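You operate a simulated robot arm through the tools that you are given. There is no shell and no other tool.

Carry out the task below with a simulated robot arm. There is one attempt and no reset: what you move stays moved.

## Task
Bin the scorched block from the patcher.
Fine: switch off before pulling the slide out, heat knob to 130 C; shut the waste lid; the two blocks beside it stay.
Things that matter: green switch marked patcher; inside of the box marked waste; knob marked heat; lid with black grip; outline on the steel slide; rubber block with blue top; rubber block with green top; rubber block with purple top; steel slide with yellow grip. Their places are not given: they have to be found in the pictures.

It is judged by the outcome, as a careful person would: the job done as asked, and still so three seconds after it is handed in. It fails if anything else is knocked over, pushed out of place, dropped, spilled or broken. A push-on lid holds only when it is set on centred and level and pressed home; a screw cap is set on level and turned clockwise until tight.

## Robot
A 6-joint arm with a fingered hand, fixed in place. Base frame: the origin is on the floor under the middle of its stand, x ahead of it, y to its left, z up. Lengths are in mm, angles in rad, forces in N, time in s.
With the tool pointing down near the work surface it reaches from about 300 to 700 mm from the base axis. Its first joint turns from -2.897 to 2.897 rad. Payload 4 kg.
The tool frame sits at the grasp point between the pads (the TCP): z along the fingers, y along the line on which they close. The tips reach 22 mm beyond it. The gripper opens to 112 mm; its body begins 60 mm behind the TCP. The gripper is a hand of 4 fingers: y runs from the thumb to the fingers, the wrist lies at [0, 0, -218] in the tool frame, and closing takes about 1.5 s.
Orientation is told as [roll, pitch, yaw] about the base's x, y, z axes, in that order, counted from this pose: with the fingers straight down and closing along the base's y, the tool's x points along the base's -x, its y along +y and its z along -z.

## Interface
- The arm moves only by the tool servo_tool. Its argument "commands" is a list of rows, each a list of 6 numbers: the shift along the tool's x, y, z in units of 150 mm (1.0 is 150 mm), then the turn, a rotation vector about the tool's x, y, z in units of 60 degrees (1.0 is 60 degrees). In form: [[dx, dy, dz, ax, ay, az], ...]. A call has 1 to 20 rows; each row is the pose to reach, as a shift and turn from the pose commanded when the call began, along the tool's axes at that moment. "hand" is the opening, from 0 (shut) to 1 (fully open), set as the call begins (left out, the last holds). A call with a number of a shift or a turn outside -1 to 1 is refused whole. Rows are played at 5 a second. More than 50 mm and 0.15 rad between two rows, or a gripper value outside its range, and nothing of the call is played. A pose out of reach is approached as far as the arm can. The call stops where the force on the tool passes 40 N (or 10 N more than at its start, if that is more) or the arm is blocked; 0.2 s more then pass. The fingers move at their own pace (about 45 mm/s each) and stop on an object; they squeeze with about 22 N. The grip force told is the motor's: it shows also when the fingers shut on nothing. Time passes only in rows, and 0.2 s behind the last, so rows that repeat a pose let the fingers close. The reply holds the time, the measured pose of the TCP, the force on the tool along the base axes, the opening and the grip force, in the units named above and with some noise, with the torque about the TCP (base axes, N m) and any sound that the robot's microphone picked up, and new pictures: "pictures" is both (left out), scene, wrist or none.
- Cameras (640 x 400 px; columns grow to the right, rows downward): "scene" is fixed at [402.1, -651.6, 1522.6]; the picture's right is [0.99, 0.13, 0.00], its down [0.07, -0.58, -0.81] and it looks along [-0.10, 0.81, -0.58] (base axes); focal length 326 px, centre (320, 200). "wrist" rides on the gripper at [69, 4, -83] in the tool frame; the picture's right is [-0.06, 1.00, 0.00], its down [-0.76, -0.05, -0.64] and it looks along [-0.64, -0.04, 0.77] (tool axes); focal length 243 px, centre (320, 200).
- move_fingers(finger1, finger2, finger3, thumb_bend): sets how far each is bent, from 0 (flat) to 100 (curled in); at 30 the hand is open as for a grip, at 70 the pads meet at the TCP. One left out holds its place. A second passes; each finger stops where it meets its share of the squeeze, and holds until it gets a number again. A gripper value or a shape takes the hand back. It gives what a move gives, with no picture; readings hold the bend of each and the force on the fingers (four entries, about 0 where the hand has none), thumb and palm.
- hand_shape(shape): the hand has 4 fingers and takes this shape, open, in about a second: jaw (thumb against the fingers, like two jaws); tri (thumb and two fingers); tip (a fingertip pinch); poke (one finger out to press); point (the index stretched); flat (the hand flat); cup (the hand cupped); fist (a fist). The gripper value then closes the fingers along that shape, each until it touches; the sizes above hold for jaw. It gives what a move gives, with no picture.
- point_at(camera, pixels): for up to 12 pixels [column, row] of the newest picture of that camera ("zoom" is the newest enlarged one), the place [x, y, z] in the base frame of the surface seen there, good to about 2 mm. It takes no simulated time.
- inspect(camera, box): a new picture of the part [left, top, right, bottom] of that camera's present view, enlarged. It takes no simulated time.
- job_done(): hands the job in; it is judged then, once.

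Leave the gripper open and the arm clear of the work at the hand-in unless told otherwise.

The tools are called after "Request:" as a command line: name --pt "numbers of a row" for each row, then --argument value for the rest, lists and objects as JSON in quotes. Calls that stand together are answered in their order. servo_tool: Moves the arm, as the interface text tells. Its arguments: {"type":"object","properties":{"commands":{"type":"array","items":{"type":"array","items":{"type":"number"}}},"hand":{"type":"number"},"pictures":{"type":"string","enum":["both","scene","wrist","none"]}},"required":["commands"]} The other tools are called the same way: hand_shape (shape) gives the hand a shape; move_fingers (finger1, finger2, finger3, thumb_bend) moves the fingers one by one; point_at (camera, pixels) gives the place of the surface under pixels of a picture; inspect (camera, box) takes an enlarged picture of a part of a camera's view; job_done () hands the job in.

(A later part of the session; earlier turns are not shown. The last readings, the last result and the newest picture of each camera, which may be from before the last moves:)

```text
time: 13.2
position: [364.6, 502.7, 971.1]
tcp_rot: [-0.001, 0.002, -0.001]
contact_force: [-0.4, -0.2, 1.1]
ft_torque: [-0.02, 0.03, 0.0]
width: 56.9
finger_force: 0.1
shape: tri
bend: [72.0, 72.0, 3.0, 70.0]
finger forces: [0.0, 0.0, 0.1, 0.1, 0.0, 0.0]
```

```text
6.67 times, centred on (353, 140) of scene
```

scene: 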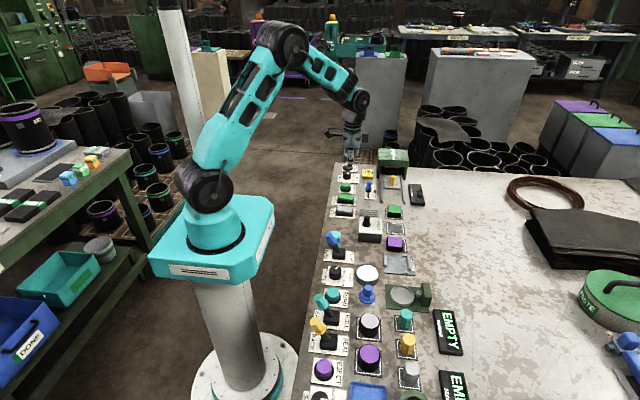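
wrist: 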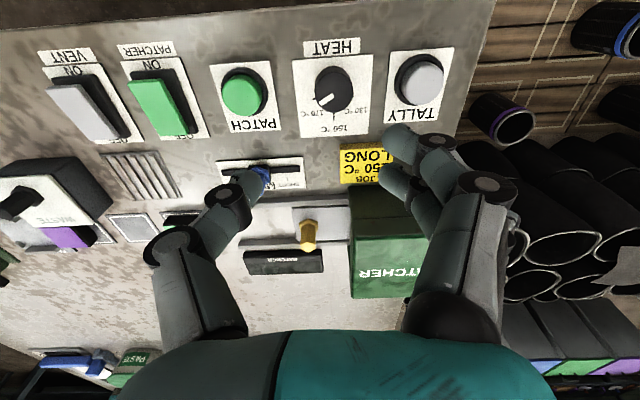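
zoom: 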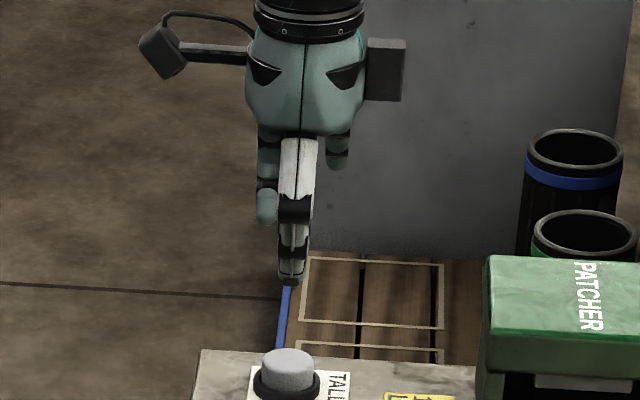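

I switch to the jaw shape (thumb and middle finger clamp across the knob), set over the knob and yaw −60° while high.

Request:
hand_shape --shape "jaw"

Request:
servo_tool --pt "0.022 0.081 0 0 0 0.125" --pt "0.022 0.081 0 0 0 0.25" --pt "0.022 0.081 0 0 0 0.375" --pt "0.022 0.081 0 0 0 0.5" --pt "0.022 0.081 0 0 0 0.625" --pt "0.022 0.081 0 0 0 0.75" --pt "0.022 0.081 0 0 0 0.875" --pt "0.022 0.081 0 0 0 1.0" --pt "0.022 0.081 0 0 0 1.0" --pt "0.022 0.081 0 0 0 1.0" --hand 0.6 --pictures "wrist"

Request:
inspect --camera "scene" --box '[318, 110, 398, 190]'

```text
time: 14.1
position: [366.0, 503.1, 969.7]
tcp_rot: [0.0, 0.003, 0.0]
contact_force: [-0.5, 0.2, -0.4]
ft_torque: [0.0, 0.01, 0.01]
width: 112.1
finger_force: 0.2
shape: jaw
bend: [30.0, 30.0, 30.0, 30.0]
finger forces: [0.0, 0.0, 0.0, 0.0, 0.0, 0.1]
```

```text
time: 16.3
position: [360.6, 516.2, 969.9]
tcp_rot: [-0.001, 0.0, -1.047]
contact_force: [-0.7, 0.4, -0.2]
ft_torque: [-0.02, 0.01, -0.02]
width: 67.6
finger_force: 0.1
shape: jaw
bend: [71.0, 71.0, 71.0, 69.0]
finger forces: [0.0, 0.0, 0.0, 0.0, 0.0, 0.1]
```

wrist: 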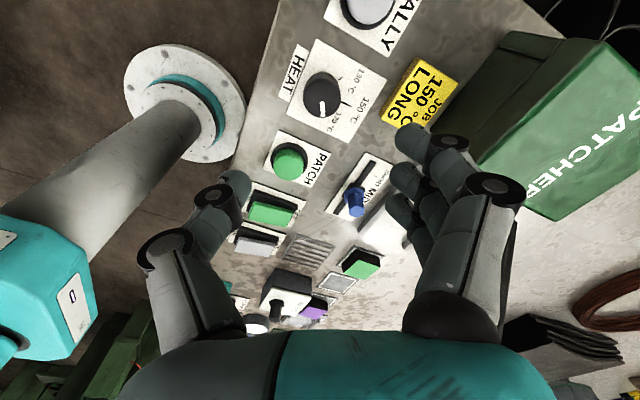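

```text
5.00 times, centred on (358, 150) of scene
```

zoom: 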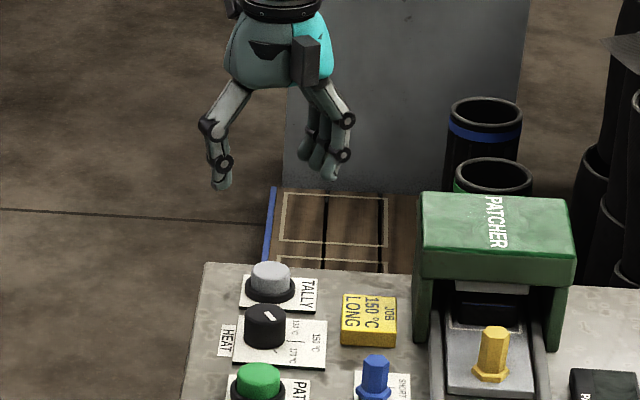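

Yaw is −1.047, TCP over the knob at (360.6,516.2). I descend partway and check clearance.

Request:
servo_tool --pt "0 0 0.2 0 0 0" --pt "0 0 0.4 0 0 0" --pt "0 0 0.6 0 0 0" --pt "0 0 0.68 0 0 0" --pt "0 0 0.68 0 0 0" --pictures "wrist"

Request:
inspect --camera "scene" --box '[323, 135, 383, 195]'

```text
time: 17.5
position: [360.1, 516.8, 869.2]
tcp_rot: [0.001, -0.001, -1.047]
contact_force: [-0.5, 0.2, -0.3]
ft_torque: [0.03, 0.01, 0.01]
width: 67.6
finger_force: 0.0
shape: jaw
bend: [71.0, 71.0, 71.0, 69.0]
finger forces: [0.0, 0.0, 0.0, 0.0, 0.0, 0.1]
```

wrist: 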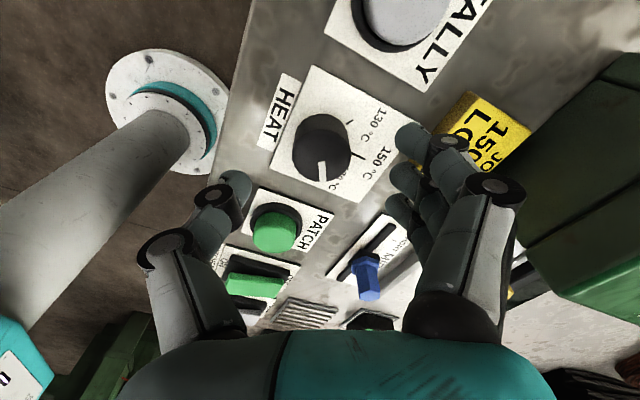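

```text
6.67 times, centred on (353, 165) of scene
```

zoom: 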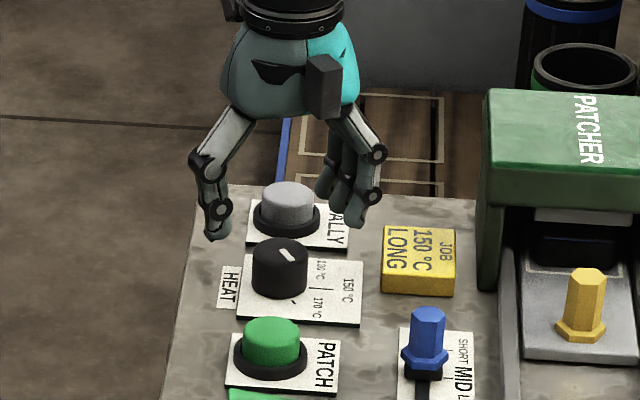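

I check the JOB card and neighbours' places before going down between them.

Request:
point_at --camera "zoom" --pixels '[[387, 228], [385, 270], [384, 290], [420, 260], [290, 195], [290, 230], [320, 225], [345, 240], [360, 320], [375, 195], [350, 215], [332, 190]]'

```text
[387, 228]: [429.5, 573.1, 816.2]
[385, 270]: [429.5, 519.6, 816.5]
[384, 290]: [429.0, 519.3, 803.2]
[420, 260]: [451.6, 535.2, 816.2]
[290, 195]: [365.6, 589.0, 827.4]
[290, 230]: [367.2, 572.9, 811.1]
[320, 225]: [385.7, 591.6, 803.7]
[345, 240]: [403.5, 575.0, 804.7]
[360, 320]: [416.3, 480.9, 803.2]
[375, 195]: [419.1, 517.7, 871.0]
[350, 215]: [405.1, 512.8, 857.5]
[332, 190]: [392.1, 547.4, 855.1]
```

Clear: fingers pass at x≤410 below, card begins at x=429. I descend to TCP z≈837.

Request:
servo_tool --pt "0.0 0 0.07 0 0 0" --pt "0.0 0 0.14 0 0 0" --pt "0 0 0.21 0 0 0" --pt "0 0 0.21 0 0 0" --pictures "wrist"

Request:
inspect --camera "scene" --box '[323, 135, 383, 195]'

```text
time: 18.5
position: [360.7, 516.0, 837.6]
tcp_rot: [0.0, -0.001, -1.046]
contact_force: [-0.1, 0.1, -0.4]
ft_torque: [0.02, -0.01, -0.04]
width: 67.8
finger_force: 0.1
shape: jaw
bend: [71.0, 71.0, 71.0, 69.0]
finger forces: [0.0, 0.0, 0.0, 0.0, 0.0, 0.0]
```

wrist: 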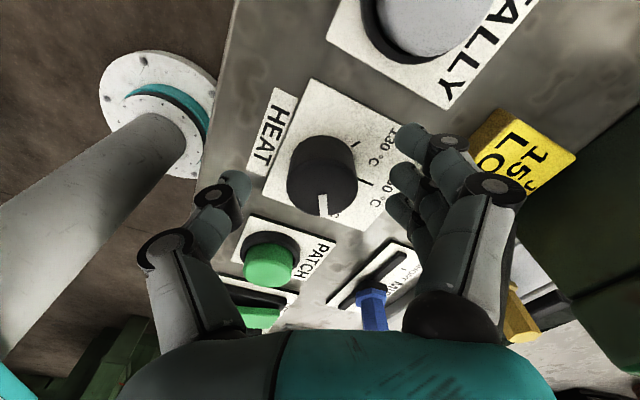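

```text
6.67 times, centred on (353, 165) of scene
```

zoom: 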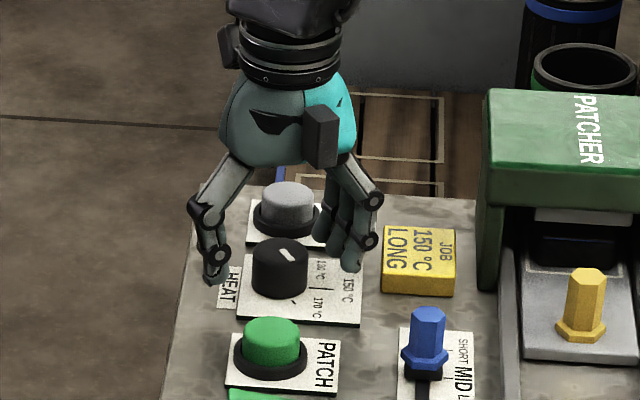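

The hand straddles the knob with no contact. I close the fingers on it.

Request:
servo_tool --pt "0 0 0 0 0 0" --pt "0 0 0 0 0 0" --pt "0 0 0 0 0 0" --pt "0 0 0 0 0 0" --pt "0 0 0 0 0 0" --pt "0 0 0 0 0 0" --pt "0 0 0 0 0 0" --pt "0 0 0 0 0 0" --hand 0 --pictures "wrist"

Request:
inspect --camera "scene" --box '[323, 135, 383, 195]'

```text
time: 20.3
position: [360.2, 515.6, 837.0]
tcp_rot: [-0.001, -0.001, -1.048]
contact_force: [-1.6, 2.4, -1.8]
ft_torque: [0.04, 0.04, 0.03]
width: 20.9
finger_force: 21.9
shape: jaw
bend: [71.0, 73.0, 72.0, 70.0]
finger forces: [6.2, 7.0, 6.3, 0.1, 19.4, 0.1]
```

wrist: 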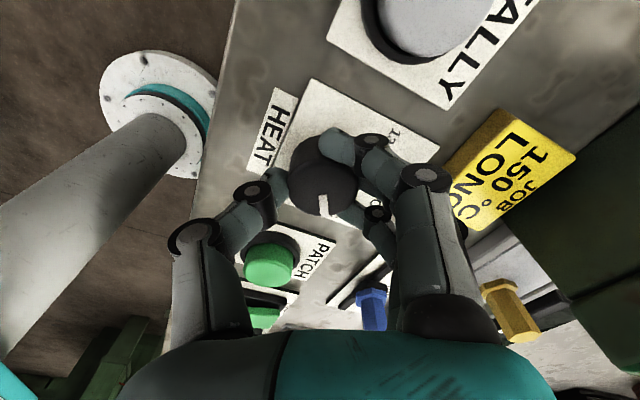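

```text
6.67 times, centred on (353, 165) of scene
```

zoom: 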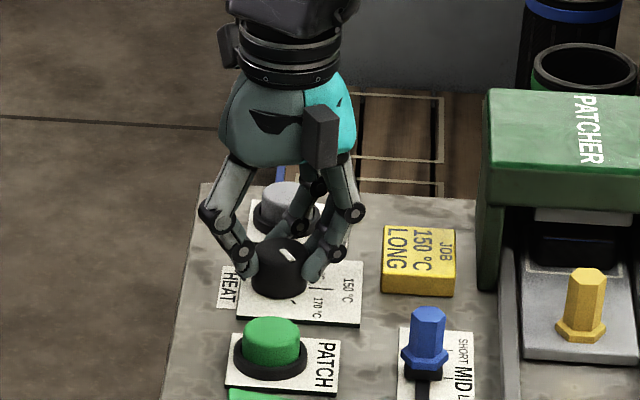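

A firm grip on the knob. I turn +60° about base z (tool az −1) in small steps.

Request:
servo_tool --pt "0 0 0 0 0 -0.1" --pt "0 0 0 0 0 -0.2" --pt "0 0 0 0 0 -0.3" --pt "0 0 0 0 0 -0.4" --pt "0 0 0 0 0 -0.5" --pt "0 0 0 0 0 -0.6" --pt "0 0 0 0 0 -0.7" --pt "0 0 0 0 0 -0.8" --pt "0 0 0 0 0 -0.9" --pt "0 0 0 0 0 -1.0" --pt "0 0 0 0 0 -1.0" --pictures "wrist"

Request:
inspect --camera "scene" --box '[323, 135, 383, 195]'

Request:
inspect --camera "wrist" --box '[220, 60, 460, 240]'

```text
time: 22.7
position: [358.3, 516.0, 838.9]
tcp_rot: [-0.001, 0.002, -0.001]
contact_force: [9.4, -9.2, -11.4]
ft_torque: [-0.15, -0.14, -0.02]
width: 20.4
finger_force: 22.0
shape: jaw
bend: [72.0, 73.0, 72.0, 70.0]
finger forces: [4.8, 5.4, 11.1, 0.0, 22.3, 0.0]
```

wrist: 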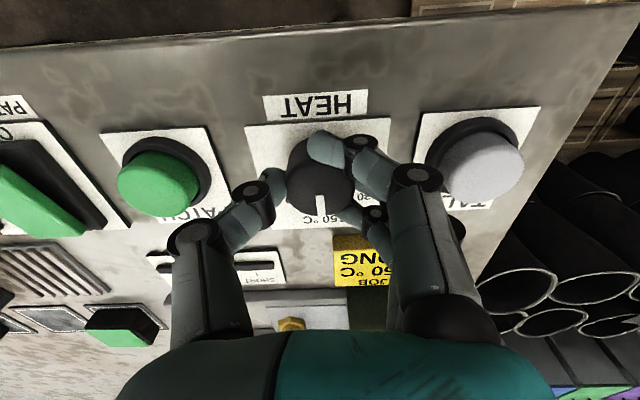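

```text
6.67 times, centred on (353, 165) of scene
```

zoom: 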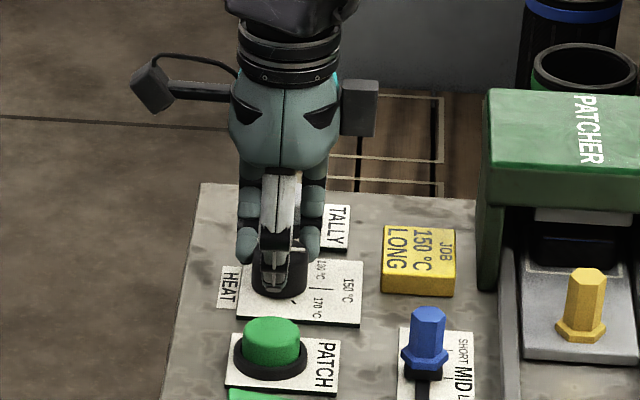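

```text
2.22 times, centred on (340, 150) of wrist
```

zoom: 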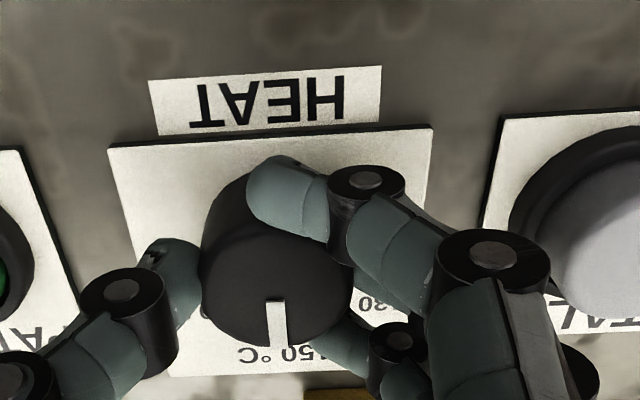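

The pointer now shows 150 — it followed the hand exactly. I turn a further 60° to 130.

Request:
servo_tool --pt "0 0 0 0 0 -0.1" --pt "0 0 0 0 0 -0.2" --pt "0 0 0 0 0 -0.3" --pt "0 0 0 0 0 -0.4" --pt "0 0 0 0 0 -0.5" --pt "0 0 0 0 0 -0.6" --pt "0 0 0 0 0 -0.7" --pt "0 0 0 0 0 -0.8" --pt "0 0 0 0 0 -0.9" --pt "0 0 0 0 0 -1.0" --pt "0 0 0 0 0 -1.0" --pictures "wrist"

Request:
inspect --camera "scene" --box '[323, 135, 383, 195]'

Request:
inspect --camera "wrist" --box '[220, 60, 460, 240]'

```text
time: 25.1
position: [359.6, 514.7, 838.6]
tcp_rot: [-0.001, 0.0, 1.047]
contact_force: [3.1, -19.4, -3.1]
ft_torque: [-0.34, -0.13, -0.14]
width: 20.8
finger_force: 21.9
shape: jaw
bend: [72.0, 73.0, 72.0, 70.0]
finger forces: [14.7, 5.2, 6.6, 0.1, 26.5, 0.0]
```

wrist: 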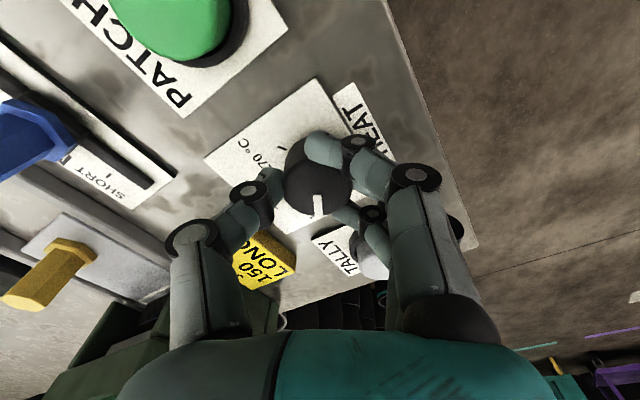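

```text
6.67 times, centred on (353, 165) of scene
```

zoom: 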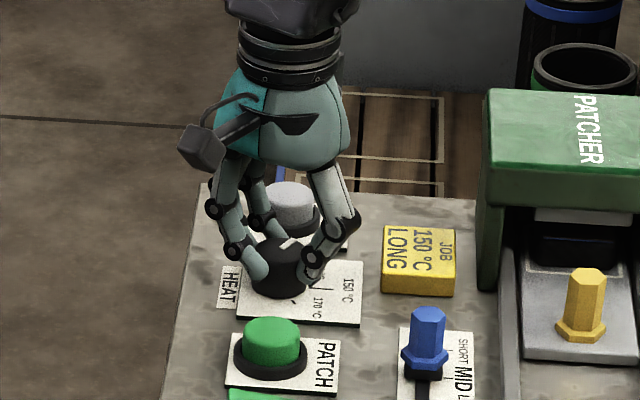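

```text
2.22 times, centred on (340, 150) of wrist
```

zoom: 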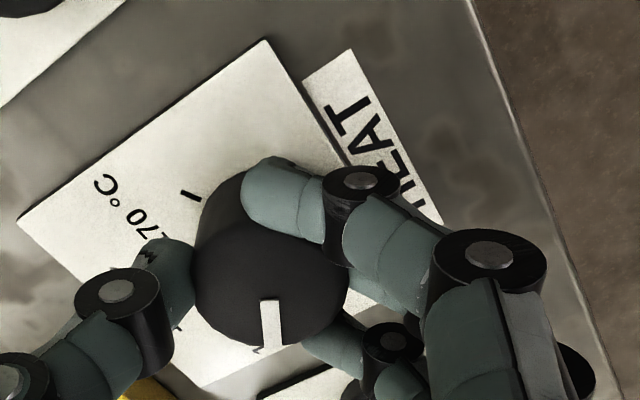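

Knob turned. I open the fingers to 0.6 and lift straight up to look.

Request:
servo_tool --pt "0 0 0 0 0 0" --pt "0 0 0 0 0 0" --pt "0 0 0 0 0 0" --pt "0 0 0 0 0 0" --pt "0 0 0 0 0 0" --pt "0 0 0 0 0 0" --hand 0.6 --pictures "wrist"

Request:
servo_tool --pt "0 0 -0.2 0 0 0" --pt "0 0 -0.45 0 0 0" --pt "0 0 -0.7 0 0 0" --pt "0 0 -0.9 0 0 0" --pt "0 0 -0.9 0 0 0" --pictures "both"

Request:
inspect --camera "scene" --box '[333, 150, 373, 190]'

Request:
inspect --camera "wrist" --box '[250, 60, 400, 180]'

```text
time: 26.5
position: [359.7, 515.2, 837.8]
tcp_rot: [-0.001, 0.0, 1.047]
contact_force: [0.2, -0.1, 0.0]
ft_torque: [-0.04, -0.01, -0.01]
width: 66.8
finger_force: 0.1
shape: jaw
bend: [71.0, 71.0, 71.0, 71.0]
finger forces: [0.1, 0.0, 0.0, 0.1, 0.0, 0.1]
```

wrist: 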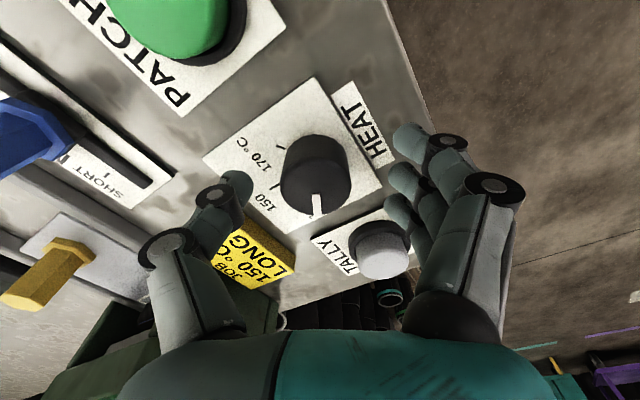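

```text
time: 27.7
position: [358.0, 514.6, 974.8]
tcp_rot: [0.001, 0.0, 1.046]
contact_force: [-0.2, -0.2, 1.0]
ft_torque: [-0.01, -0.03, -0.02]
width: 67.2
finger_force: 0.1
shape: jaw
bend: [71.0, 71.0, 71.0, 70.0]
finger forces: [0.0, 0.0, 0.0, 0.0, 0.0, 0.0]
```

scene: 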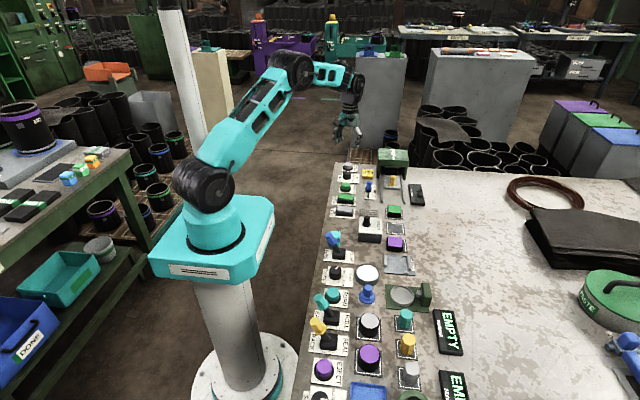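
wrist: 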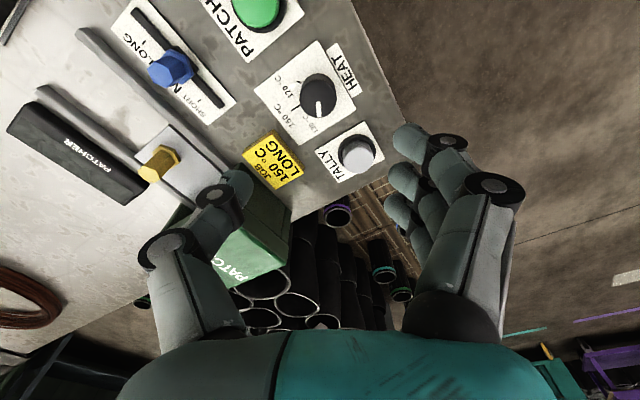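

```text
10.00 times, centred on (353, 170) of scene
```

zoom: 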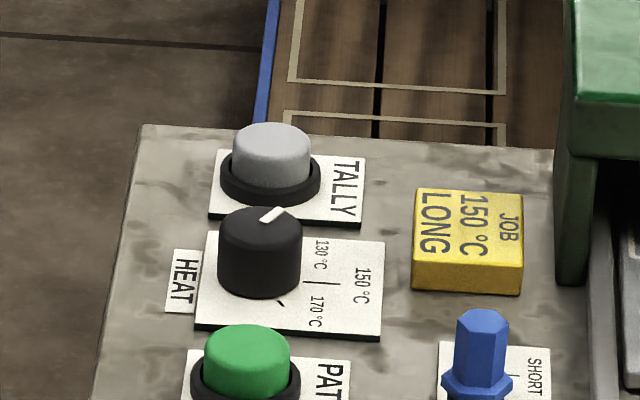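

```text
3.33 times, centred on (325, 120) of wrist
```

zoom: 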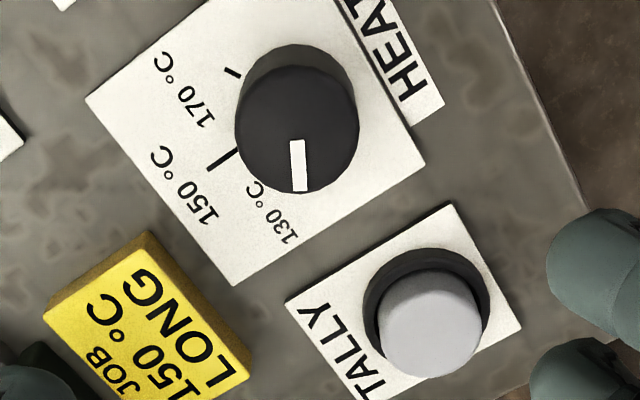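

I measure the pointer bar's ends and ticks to verify the angle.

Request:
point_at --camera "zoom" --pixels '[[300, 188], [297, 143], [240, 115], [355, 115], [297, 70], [227, 70], [240, 75], [212, 168], [228, 152]]'

Request:
inspect --camera "wrist" --box '[295, 65, 345, 125]'

Request:
point_at --camera "zoom" --pixels '[[313, 285], [305, 290], [325, 285], [305, 170], [318, 170], [300, 228], [325, 228]]'

```text
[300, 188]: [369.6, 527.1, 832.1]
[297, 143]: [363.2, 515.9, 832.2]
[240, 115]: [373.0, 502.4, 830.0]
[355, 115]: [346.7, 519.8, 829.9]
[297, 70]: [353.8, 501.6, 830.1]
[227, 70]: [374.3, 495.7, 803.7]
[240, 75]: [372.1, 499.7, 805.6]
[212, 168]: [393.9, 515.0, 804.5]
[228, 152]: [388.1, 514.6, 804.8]
```

```text
6.67 times, centred on (320, 95) of wrist
```

zoom: 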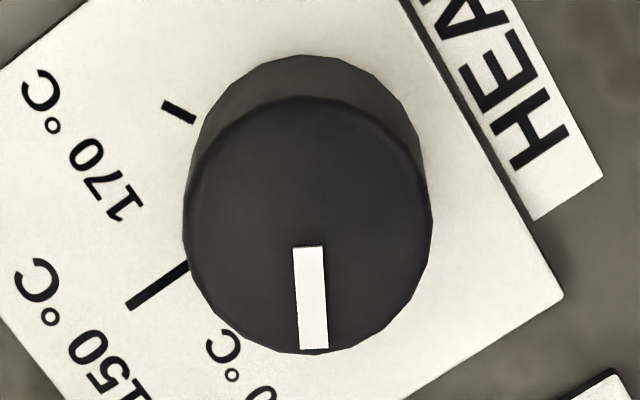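

```text
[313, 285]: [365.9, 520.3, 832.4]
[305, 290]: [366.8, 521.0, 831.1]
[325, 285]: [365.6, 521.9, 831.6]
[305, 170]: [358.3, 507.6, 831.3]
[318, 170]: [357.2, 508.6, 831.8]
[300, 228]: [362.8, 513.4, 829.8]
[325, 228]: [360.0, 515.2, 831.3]
```

The pointer is at 60.3°, exactly on 130 °C. Next I yaw back to 0 and open the hand, staying high.

Request:
servo_tool --pt "0 0 0 0 0 0.125" --pt "0 0 0 0 0 0.25" --pt "0 0 0 0 0 0.375" --pt "0 0 0 0 0 0.5" --pt "0 0 0 0 0 0.625" --pt "0 0 0 0 0 0.75" --pt "0 0 0 0 0 0.875" --pt "0 0 0 0 0 1.0" --pt "0 0 0 0 0 1.0" --pictures "none"

Request:
servo_tool --pt "-0.2 -0.2 0 0 0 0" --pt "-0.4 -0.4 0 0 0 0" --pt "-0.55 -0.55 0 0 0 0" --pt "-0.55 -0.55 0 0 0 0" --pictures "wrist"

Request:
inspect --camera "scene" --box '[365, 145, 425, 205]'

Request:
point_at --camera "zoom" --pixels '[[305, 230], [295, 255], [310, 250], [285, 260], [325, 260], [300, 270], [240, 240], [370, 240], [225, 330], [395, 335], [240, 280], [360, 280]]'

```text
time: 29.7
position: [359.6, 514.9, 974.0]
tcp_rot: [0.0, 0.002, -0.001]
contact_force: [-0.2, 0.6, -1.0]
ft_torque: [-0.03, -0.04, 0.0]
width: 66.9
finger_force: 0.1
shape: jaw
bend: [71.0, 71.0, 71.0, 70.0]
finger forces: [0.0, 0.0, 0.1, 0.0, 0.0, 0.1]
```

```text
time: 30.7
position: [438.7, 429.8, 973.9]
tcp_rot: [0.0, 0.001, 0.001]
contact_force: [-0.2, -0.1, -0.1]
ft_torque: [0.0, 0.0, 0.02]
width: 66.9
finger_force: 0.1
shape: jaw
bend: [71.0, 71.0, 71.0, 70.0]
finger forces: [0.0, 0.1, 0.0, 0.0, 0.0, 0.1]
```

wrist: 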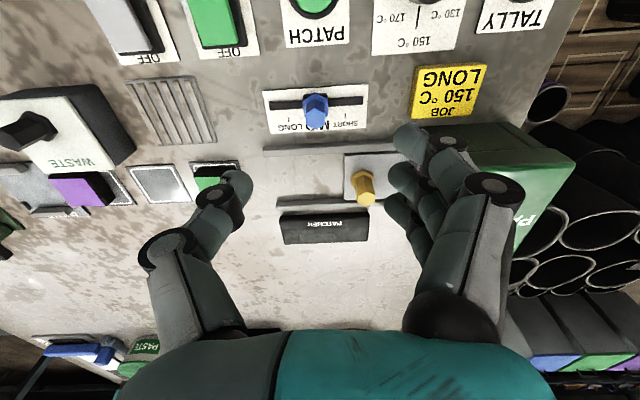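

```text
6.67 times, centred on (395, 175) of scene
```

zoom: 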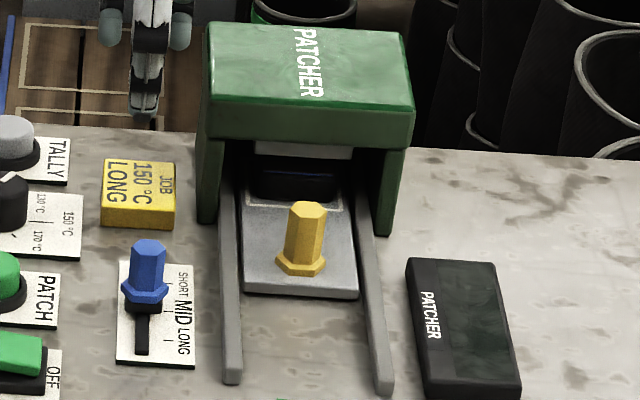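

```text
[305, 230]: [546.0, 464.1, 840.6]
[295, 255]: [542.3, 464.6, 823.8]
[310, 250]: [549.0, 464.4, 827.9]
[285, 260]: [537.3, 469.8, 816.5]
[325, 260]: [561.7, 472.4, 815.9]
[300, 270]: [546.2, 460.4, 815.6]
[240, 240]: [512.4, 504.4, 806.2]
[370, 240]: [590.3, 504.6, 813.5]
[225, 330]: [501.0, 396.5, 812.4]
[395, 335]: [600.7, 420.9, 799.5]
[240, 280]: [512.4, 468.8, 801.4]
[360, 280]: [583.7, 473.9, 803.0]
```

Grip axis ≈ (548,472), from z≈811 to ≈850; rails at z≈813. I measure the press front, the block, slide edges and rail ends.

Request:
point_at --camera "zoom" --pixels '[[305, 208], [300, 130], [215, 130], [405, 135], [208, 210], [385, 225], [290, 175], [290, 190], [300, 150], [300, 293], [232, 375], [385, 388]]'

Request:
inspect --camera "scene" --box '[380, 155, 410, 185]'

Request:
point_at --camera "zoom" --pixels '[[270, 115], [270, 140], [220, 140], [330, 140], [270, 165], [200, 200], [370, 210], [270, 80], [225, 120], [280, 195]]'

```text
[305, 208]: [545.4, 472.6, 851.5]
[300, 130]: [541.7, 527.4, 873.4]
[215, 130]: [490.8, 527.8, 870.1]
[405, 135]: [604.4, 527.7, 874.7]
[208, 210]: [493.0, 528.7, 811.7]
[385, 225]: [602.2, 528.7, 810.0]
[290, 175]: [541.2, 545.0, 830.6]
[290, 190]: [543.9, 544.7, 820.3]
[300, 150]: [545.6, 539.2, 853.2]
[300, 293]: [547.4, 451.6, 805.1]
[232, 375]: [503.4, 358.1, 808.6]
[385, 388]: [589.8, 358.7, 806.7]
```

```text
13.33 times, centred on (395, 170) of scene
```

zoom: 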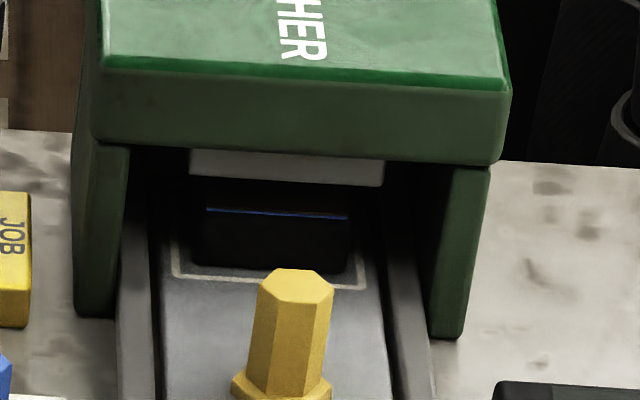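

```text
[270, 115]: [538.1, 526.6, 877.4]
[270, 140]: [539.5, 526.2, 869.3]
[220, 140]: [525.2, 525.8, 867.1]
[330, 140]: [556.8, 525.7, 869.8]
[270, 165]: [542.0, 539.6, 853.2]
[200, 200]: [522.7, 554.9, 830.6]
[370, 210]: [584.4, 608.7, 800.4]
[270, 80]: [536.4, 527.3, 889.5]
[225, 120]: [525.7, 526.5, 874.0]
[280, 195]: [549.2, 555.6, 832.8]
```

The press front is at y=527 (46 mm behind the grip), so I grip the post with the fingers closing along x (yaw +90°), which keeps the hand clear of the press. I move above the grip at z≈974 and turn.

Request:
servo_tool --pt "-0.09 0.036 0 0 0 -0.125" --pt "-0.18 0.072 0 0 0 -0.25" --pt "-0.27 0.108 0 0 0 -0.375" --pt "-0.36 0.144 0 0 0 -0.5" --pt "-0.45 0.18 0 0 0 -0.625" --pt "-0.54 0.216 0 0 0 -0.75" --pt "-0.63 0.25 0 0 0 -0.875" --pt "-0.73 0.287 0 0 0 -1.0" --pt "-0.73 0.287 0 0 0 -1.0" --pictures "none"

Request:
servo_tool --pt "0 0 0 0 0 -0.125" --pt "0 0 0 0 0 -0.25" --pt "0 0 0 0 0 -0.375" --pt "0 0 0 0 0 -0.5" --pt "0 0 0 0 0 -0.5" --pt "0 0 0 0 0 -0.5" --hand 0.5 --pictures "both"

```text
time: 32.7
position: [519.0, 458.6, 978.1]
tcp_rot: [0.004, 0.002, 1.049]
contact_force: [-0.6, 0.3, 0.2]
ft_torque: [0.04, -0.01, 0.0]
width: 67.1
finger_force: 0.2
shape: jaw
bend: [71.0, 71.0, 71.0, 70.0]
finger forces: [0.0, 0.0, 0.0, 0.0, 0.0, 0.0]
out of reach, approached as far as the arm can: row 7, 8, 9
```

```text
time: 34.1
position: [520.3, 459.9, 974.7]
tcp_rot: [0.004, 0.0, 1.572]
contact_force: [0.4, 0.2, 0.8]
ft_torque: [-0.01, 0.01, -0.04]
width: 56.9
finger_force: 0.0
shape: jaw
bend: [72.0, 72.0, 72.0, 70.0]
finger forces: [0.1, 0.1, 0.0, 0.0, 0.0, 0.0]
```

scene: 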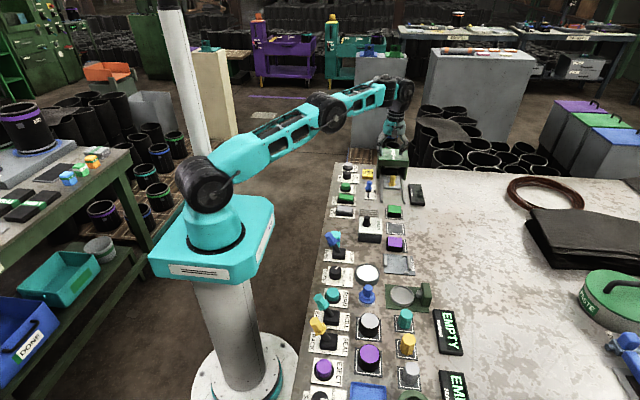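
wrist: 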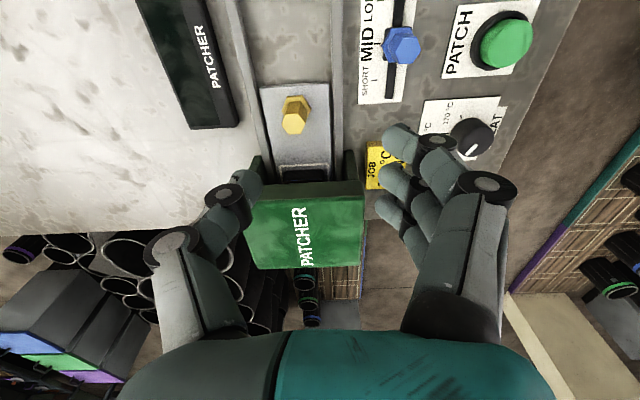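

At this height the arm stops at about 694 mm radius. Tilting the tool ~15° about its closing axis (tip leaning toward +y, wrist back toward −y) brings the wrist within reach and away from the press. I do that above the grip.

Request:
servo_tool --pt "0 0 0 0 -0.12 0" --pt "0 0 0 0 -0.25 0" --pt "-0.04 -0.09 0.06 0 -0.25 0" --pt "-0.087 -0.185 0.131 0 -0.25 0" --pt "-0.087 -0.185 0.131 0 -0.25 0" --pt "-0.087 -0.185 0.131 0 -0.25 0" --pictures "wrist"

Request:
inspect --camera "scene" --box '[355, 110, 435, 190]'

```text
time: 35.5
position: [548.9, 466.4, 952.2]
tcp_rot: [0.002, -0.262, 1.569]
contact_force: [-0.5, -0.4, 1.1]
ft_torque: [0.02, -0.02, -0.05]
width: 56.7
finger_force: 0.0
shape: jaw
bend: [72.0, 72.0, 72.0, 70.0]
finger forces: [0.0, 0.0, 0.0, 0.1, 0.1, 0.1]
out of reach, approached as far as the arm can: row 4, 5, 6
```

wrist: 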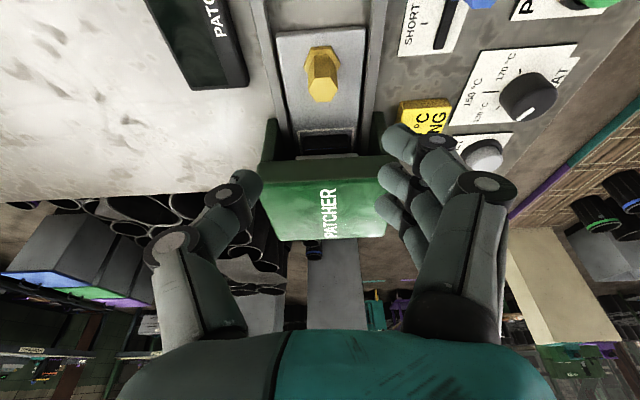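

```text
5.00 times, centred on (395, 150) of scene
```

zoom: 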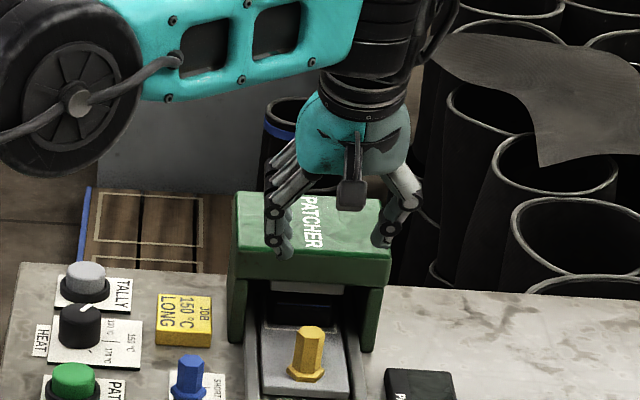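

The tilt works (TCP 549,466 at z 952, a few mm short). Going lower should extend the reach; I descend to z≈885 while nudging +y.

Request:
servo_tool --pt "0.03 0 0.16 0 0 0" --pt "0.058 0 0.32 0 0 0" --pt "0.08 0.005 0.45 0 0 0" --pt "0.08 0.005 0.45 0 0 0" --pt "0.08 0.005 0.45 0 0 0" --pictures "wrist"

Request:
inspect --camera "scene" --box '[365, 130, 425, 190]'

```text
time: 36.7
position: [548.0, 472.1, 884.7]
tcp_rot: [0.002, -0.262, 1.571]
contact_force: [-0.1, 0.1, 0.2]
ft_torque: [-0.02, -0.01, -0.01]
width: 56.5
finger_force: 0.0
shape: jaw
bend: [72.0, 72.0, 72.0, 70.0]
finger forces: [0.1, 0.0, 0.0, 0.1, 0.0, 0.0]
```

wrist: 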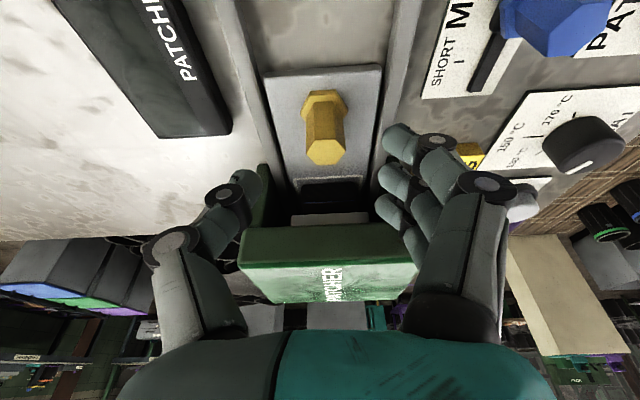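

```text
6.67 times, centred on (395, 160) of scene
```

zoom: 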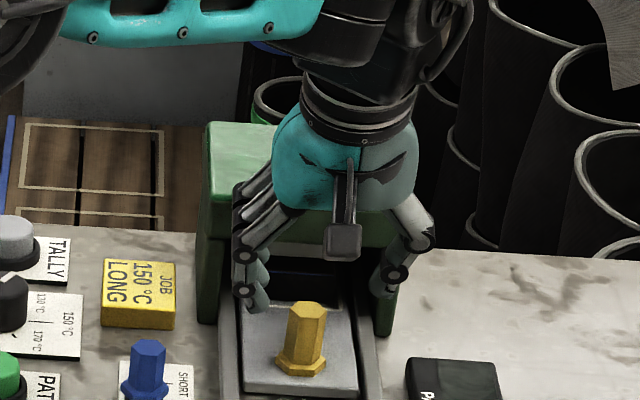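

Right on the post's axis. I descend the last 39 mm.

Request:
servo_tool --pt "0.023 0 0.086 0 0 0" --pt "0.046 0 0.17 0 0 0" --pt "0.067 0 0.25 0 0 0" --pt "0.067 0 0.25 0 0 0" --pictures "wrist"

Request:
inspect --camera "scene" --box '[365, 140, 425, 200]'

```text
time: 37.7
position: [546.1, 469.6, 844.0]
tcp_rot: [0.002, -0.261, 1.57]
contact_force: [-0.7, 0.8, 0.3]
ft_torque: [0.0, -0.01, 0.01]
width: 57.0
finger_force: 0.1
shape: jaw
bend: [72.0, 72.0, 72.0, 70.0]
finger forces: [0.1, 0.1, 0.0, 0.0, 0.0, 0.0]
```

wrist: 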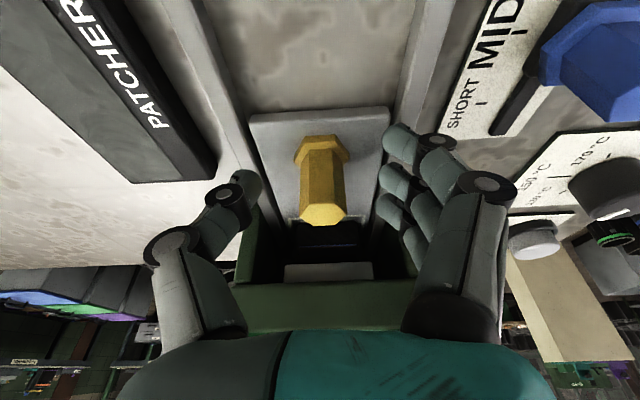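

```text
6.67 times, centred on (395, 170) of scene
```

zoom: 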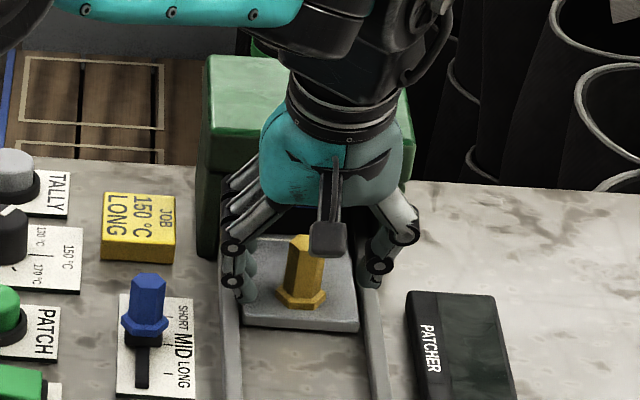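

The post is between thumb and fingers. I close the hand.

Request:
servo_tool --pt "0 0 0 0 0 0" --pt "0 0 0 0 0 0" --pt "0 0 0 0 0 0" --pt "0 0 0 0 0 0" --pt "0 0 0 0 0 0" --pt "0 0 0 0 0 0" --pt "0 0 0 0 0 0" --pt "0 0 0 0 0 0" --hand 0 --pictures "wrist"

Request:
inspect --camera "scene" --box '[365, 140, 425, 200]'

```text
time: 39.5
position: [545.9, 469.7, 844.4]
tcp_rot: [-0.002, -0.261, 1.57]
contact_force: [8.9, 0.0, -3.0]
ft_torque: [-0.09, -0.19, -0.05]
width: 4.6
finger_force: 22.1
shape: jaw
bend: [66.0, 73.0, 63.0, 70.0]
finger forces: [0.0, 7.2, 4.9, 0.0, 20.8, 0.1]
```

wrist: 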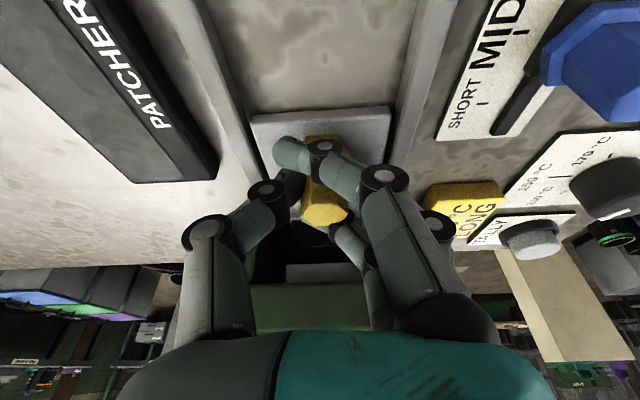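

```text
6.67 times, centred on (395, 170) of scene
```

zoom: 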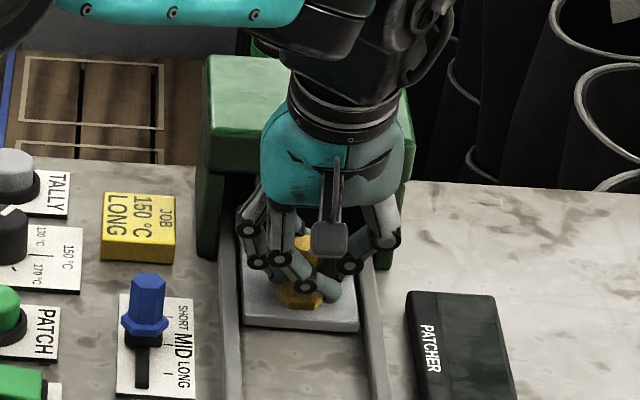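

The post is caged by the fingers. I pull the slide slowly along −y by 80 mm, 5 mm per row.

Request:
servo_tool --pt "0.0322 0 -0.00863 0 0 0" --pt "0.0644 0 -0.01726 0 0 0" --pt "0.0966 0 -0.0259 0 0 0" --pt "0.1288 0 -0.0345 0 0 0" --pt "0.161 0 -0.0431 0 0 0" --pt "0.1932 0 -0.0518 0 0 0" --pt "0.2254 0 -0.0604 0 0 0" --pt "0.2576 0 -0.069 0 0 0" --pt "0.2898 0 -0.0777 0 0 0" --pt "0.322 0 -0.0863 0 0 0" --pt "0.3542 0 -0.0949 0 0 0" --pt "0.3864 0 -0.1036 0 0 0" --pt "0.4186 0 -0.1122 0 0 0" --pt "0.4508 0 -0.1208 0 0 0" --pt "0.483 0 -0.1295 0 0 0" --pt "0.5152 0 -0.138 0 0 0" --pt "0.5152 0 -0.138 0 0 0" --pictures "both"

Request:
inspect --camera "scene" --box '[365, 145, 425, 205]'

```text
time: 43.1
position: [546.7, 391.0, 844.3]
tcp_rot: [0.002, -0.261, 1.57]
contact_force: [2.3, 0.5, -9.8]
ft_torque: [-0.12, -0.04, 0.02]
width: 3.7
finger_force: 22.6
shape: jaw
bend: [66.0, 72.0, 63.0, 70.0]
finger forces: [0.0, 8.4, 6.3, 0.0, 16.5, 0.0]
```

scene: 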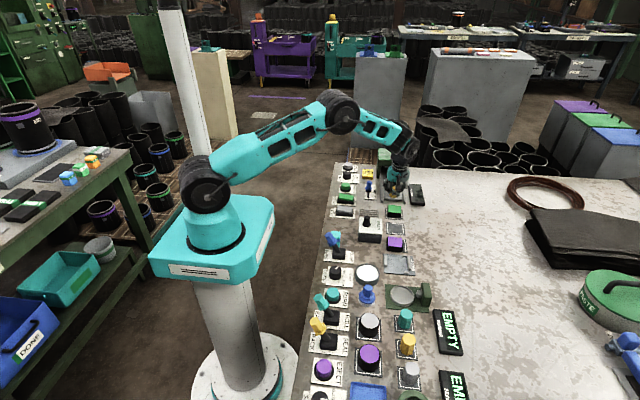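
wrist: 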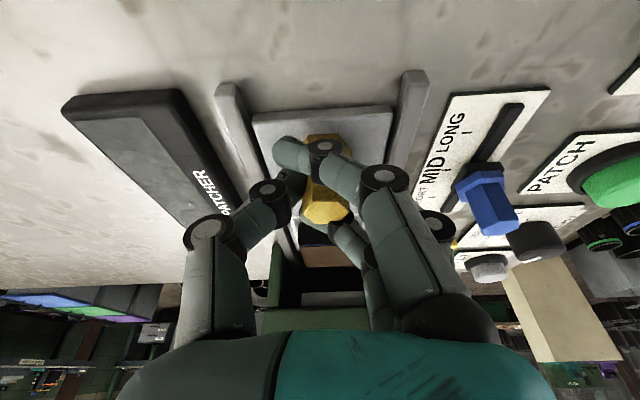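

```text
6.67 times, centred on (395, 175) of scene
```

zoom: 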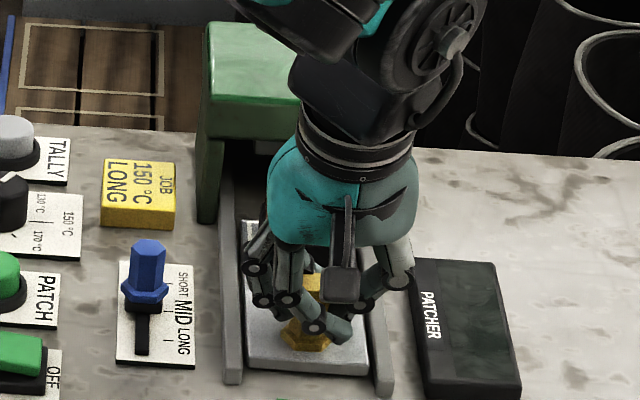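

The slide followed 80 mm without notable resistance. The block is at about y≈483; I pull a little further in small steps, watching the force.

Request:
servo_tool --pt "0.0193 0 -0.0052 0 0 0" --pt "0.0386 0 -0.0104 0 0 0" --pt "0.058 0 -0.0155 0 0 0" --pt "0.0773 0 -0.0207 0 0 0" --pt "0.0966 0 -0.0259 0 0 0" --pt "0.0966 0 -0.0259 0 0 0" --pictures "wrist"

Request:
inspect --camera "scene" --box '[365, 145, 425, 205]'

Request:
inspect --camera "wrist" --box '[240, 90, 420, 310]'

```text
time: 44.5
position: [546.9, 376.6, 846.1]
tcp_rot: [-0.001, -0.261, 1.568]
contact_force: [8.6, -0.9, -9.9]
ft_torque: [-0.15, -0.11, -0.01]
width: 3.6
finger_force: 22.0
shape: jaw
bend: [66.0, 72.0, 63.0, 70.0]
finger forces: [0.0, 7.1, 5.9, 0.0, 19.7, 0.0]
```

wrist: 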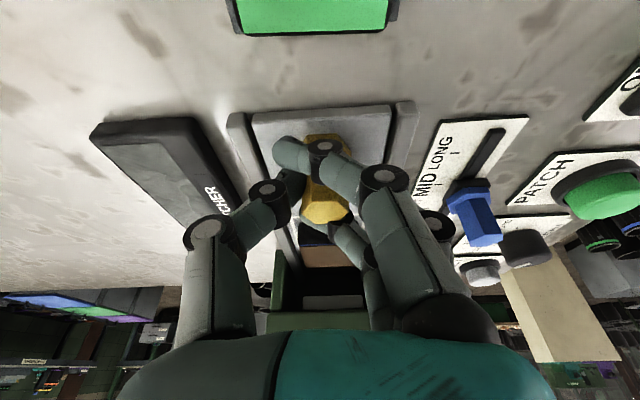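

```text
6.67 times, centred on (395, 175) of scene
```

zoom: 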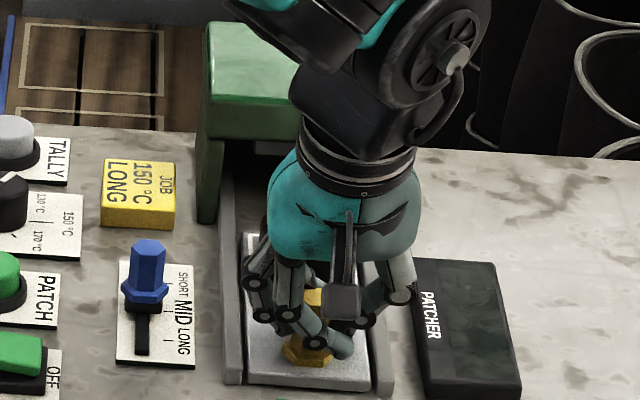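

```text
1.82 times, centred on (330, 200) of wrist
```

zoom: 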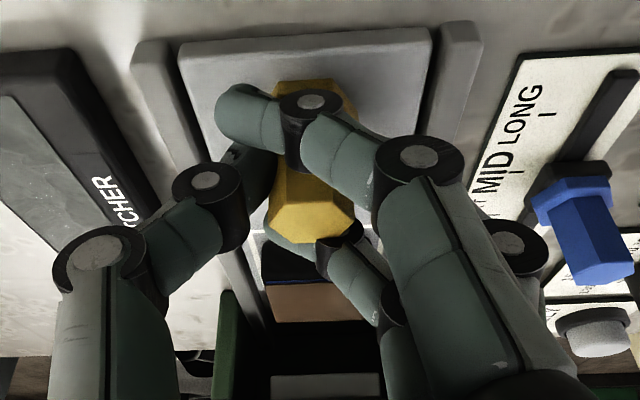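

The slide is out 95 mm, its front level with the rail ends; the brown-scorched block is clear of the press. I open the hand and lift straight up.

Request:
servo_tool --pt "0 0 0 0 0 0" --pt "0 0 0 0 0 0" --pt "0 0 0 0 0 0" --pt "0 0 0 0 0 0" --pt "0 0 0 0 0 0" --pt "0 0 0 0 0 0" --hand 0.5 --pictures "wrist"

Request:
servo_tool --pt "-0.026 0 -0.097 0 0 0" --pt "-0.08 0 -0.29 0 0 0" --pt "-0.15 0 -0.55 0 0 0" --pt "-0.22 0 -0.82 0 0 0" --pt "-0.22 0 -0.82 0 0 0" --pictures "both"

Request:
inspect --camera "scene" --box '[365, 145, 425, 205]'

```text
time: 45.9
position: [546.3, 376.8, 846.1]
tcp_rot: [0.002, -0.263, 1.57]
contact_force: [0.5, -0.6, 0.6]
ft_torque: [-0.03, 0.0, -0.01]
width: 55.1
finger_force: 0.1
shape: jaw
bend: [72.0, 73.0, 72.0, 70.0]
finger forces: [0.0, 0.0, 0.0, 0.0, 0.2, 0.0]
```

wrist: 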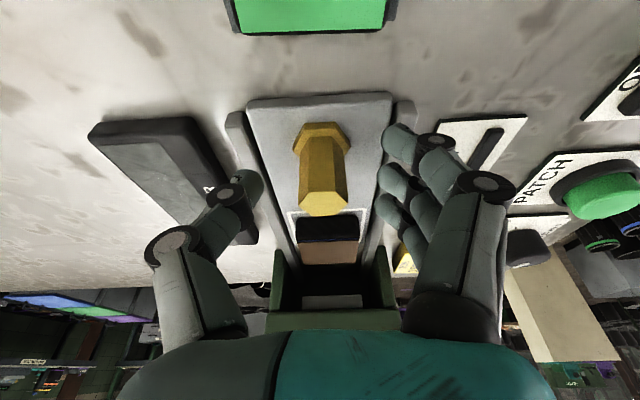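

```text
time: 47.1
position: [545.2, 378.5, 972.4]
tcp_rot: [0.002, -0.262, 1.573]
contact_force: [0.1, 0.2, 0.3]
ft_torque: [-0.01, 0.0, -0.02]
width: 55.7
finger_force: 0.1
shape: jaw
bend: [72.0, 73.0, 72.0, 70.0]
finger forces: [0.0, 0.1, 0.0, 0.0, 0.0, 0.1]
```

scene: 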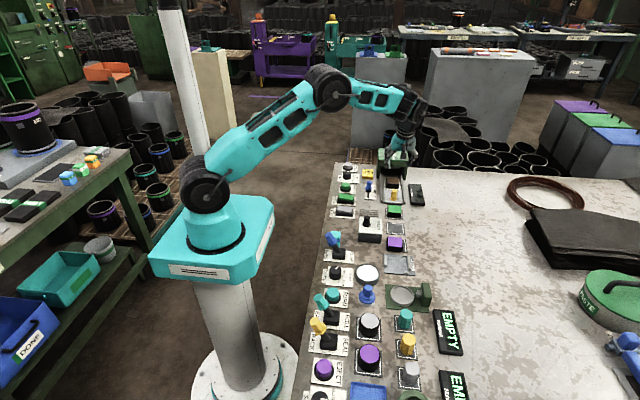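
wrist: 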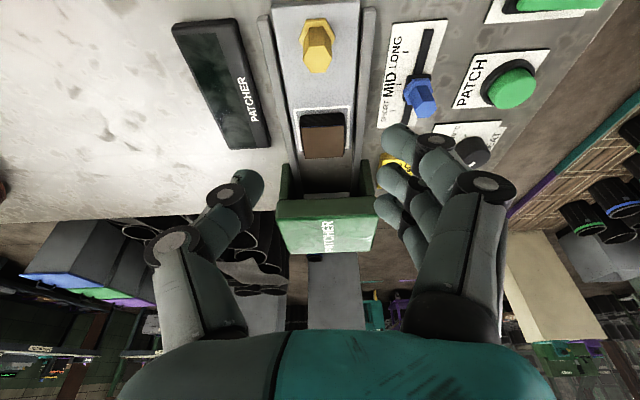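

```text
6.67 times, centred on (395, 175) of scene
```

zoom: 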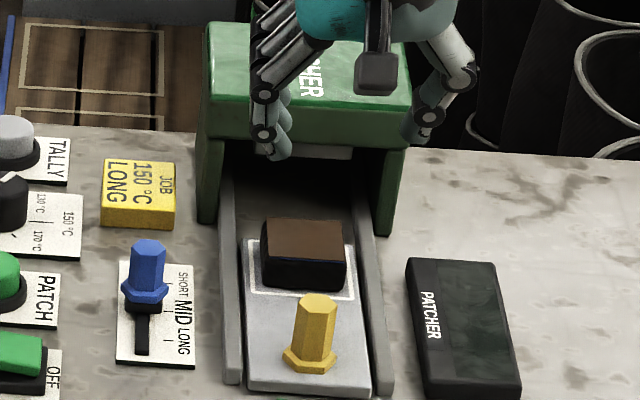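

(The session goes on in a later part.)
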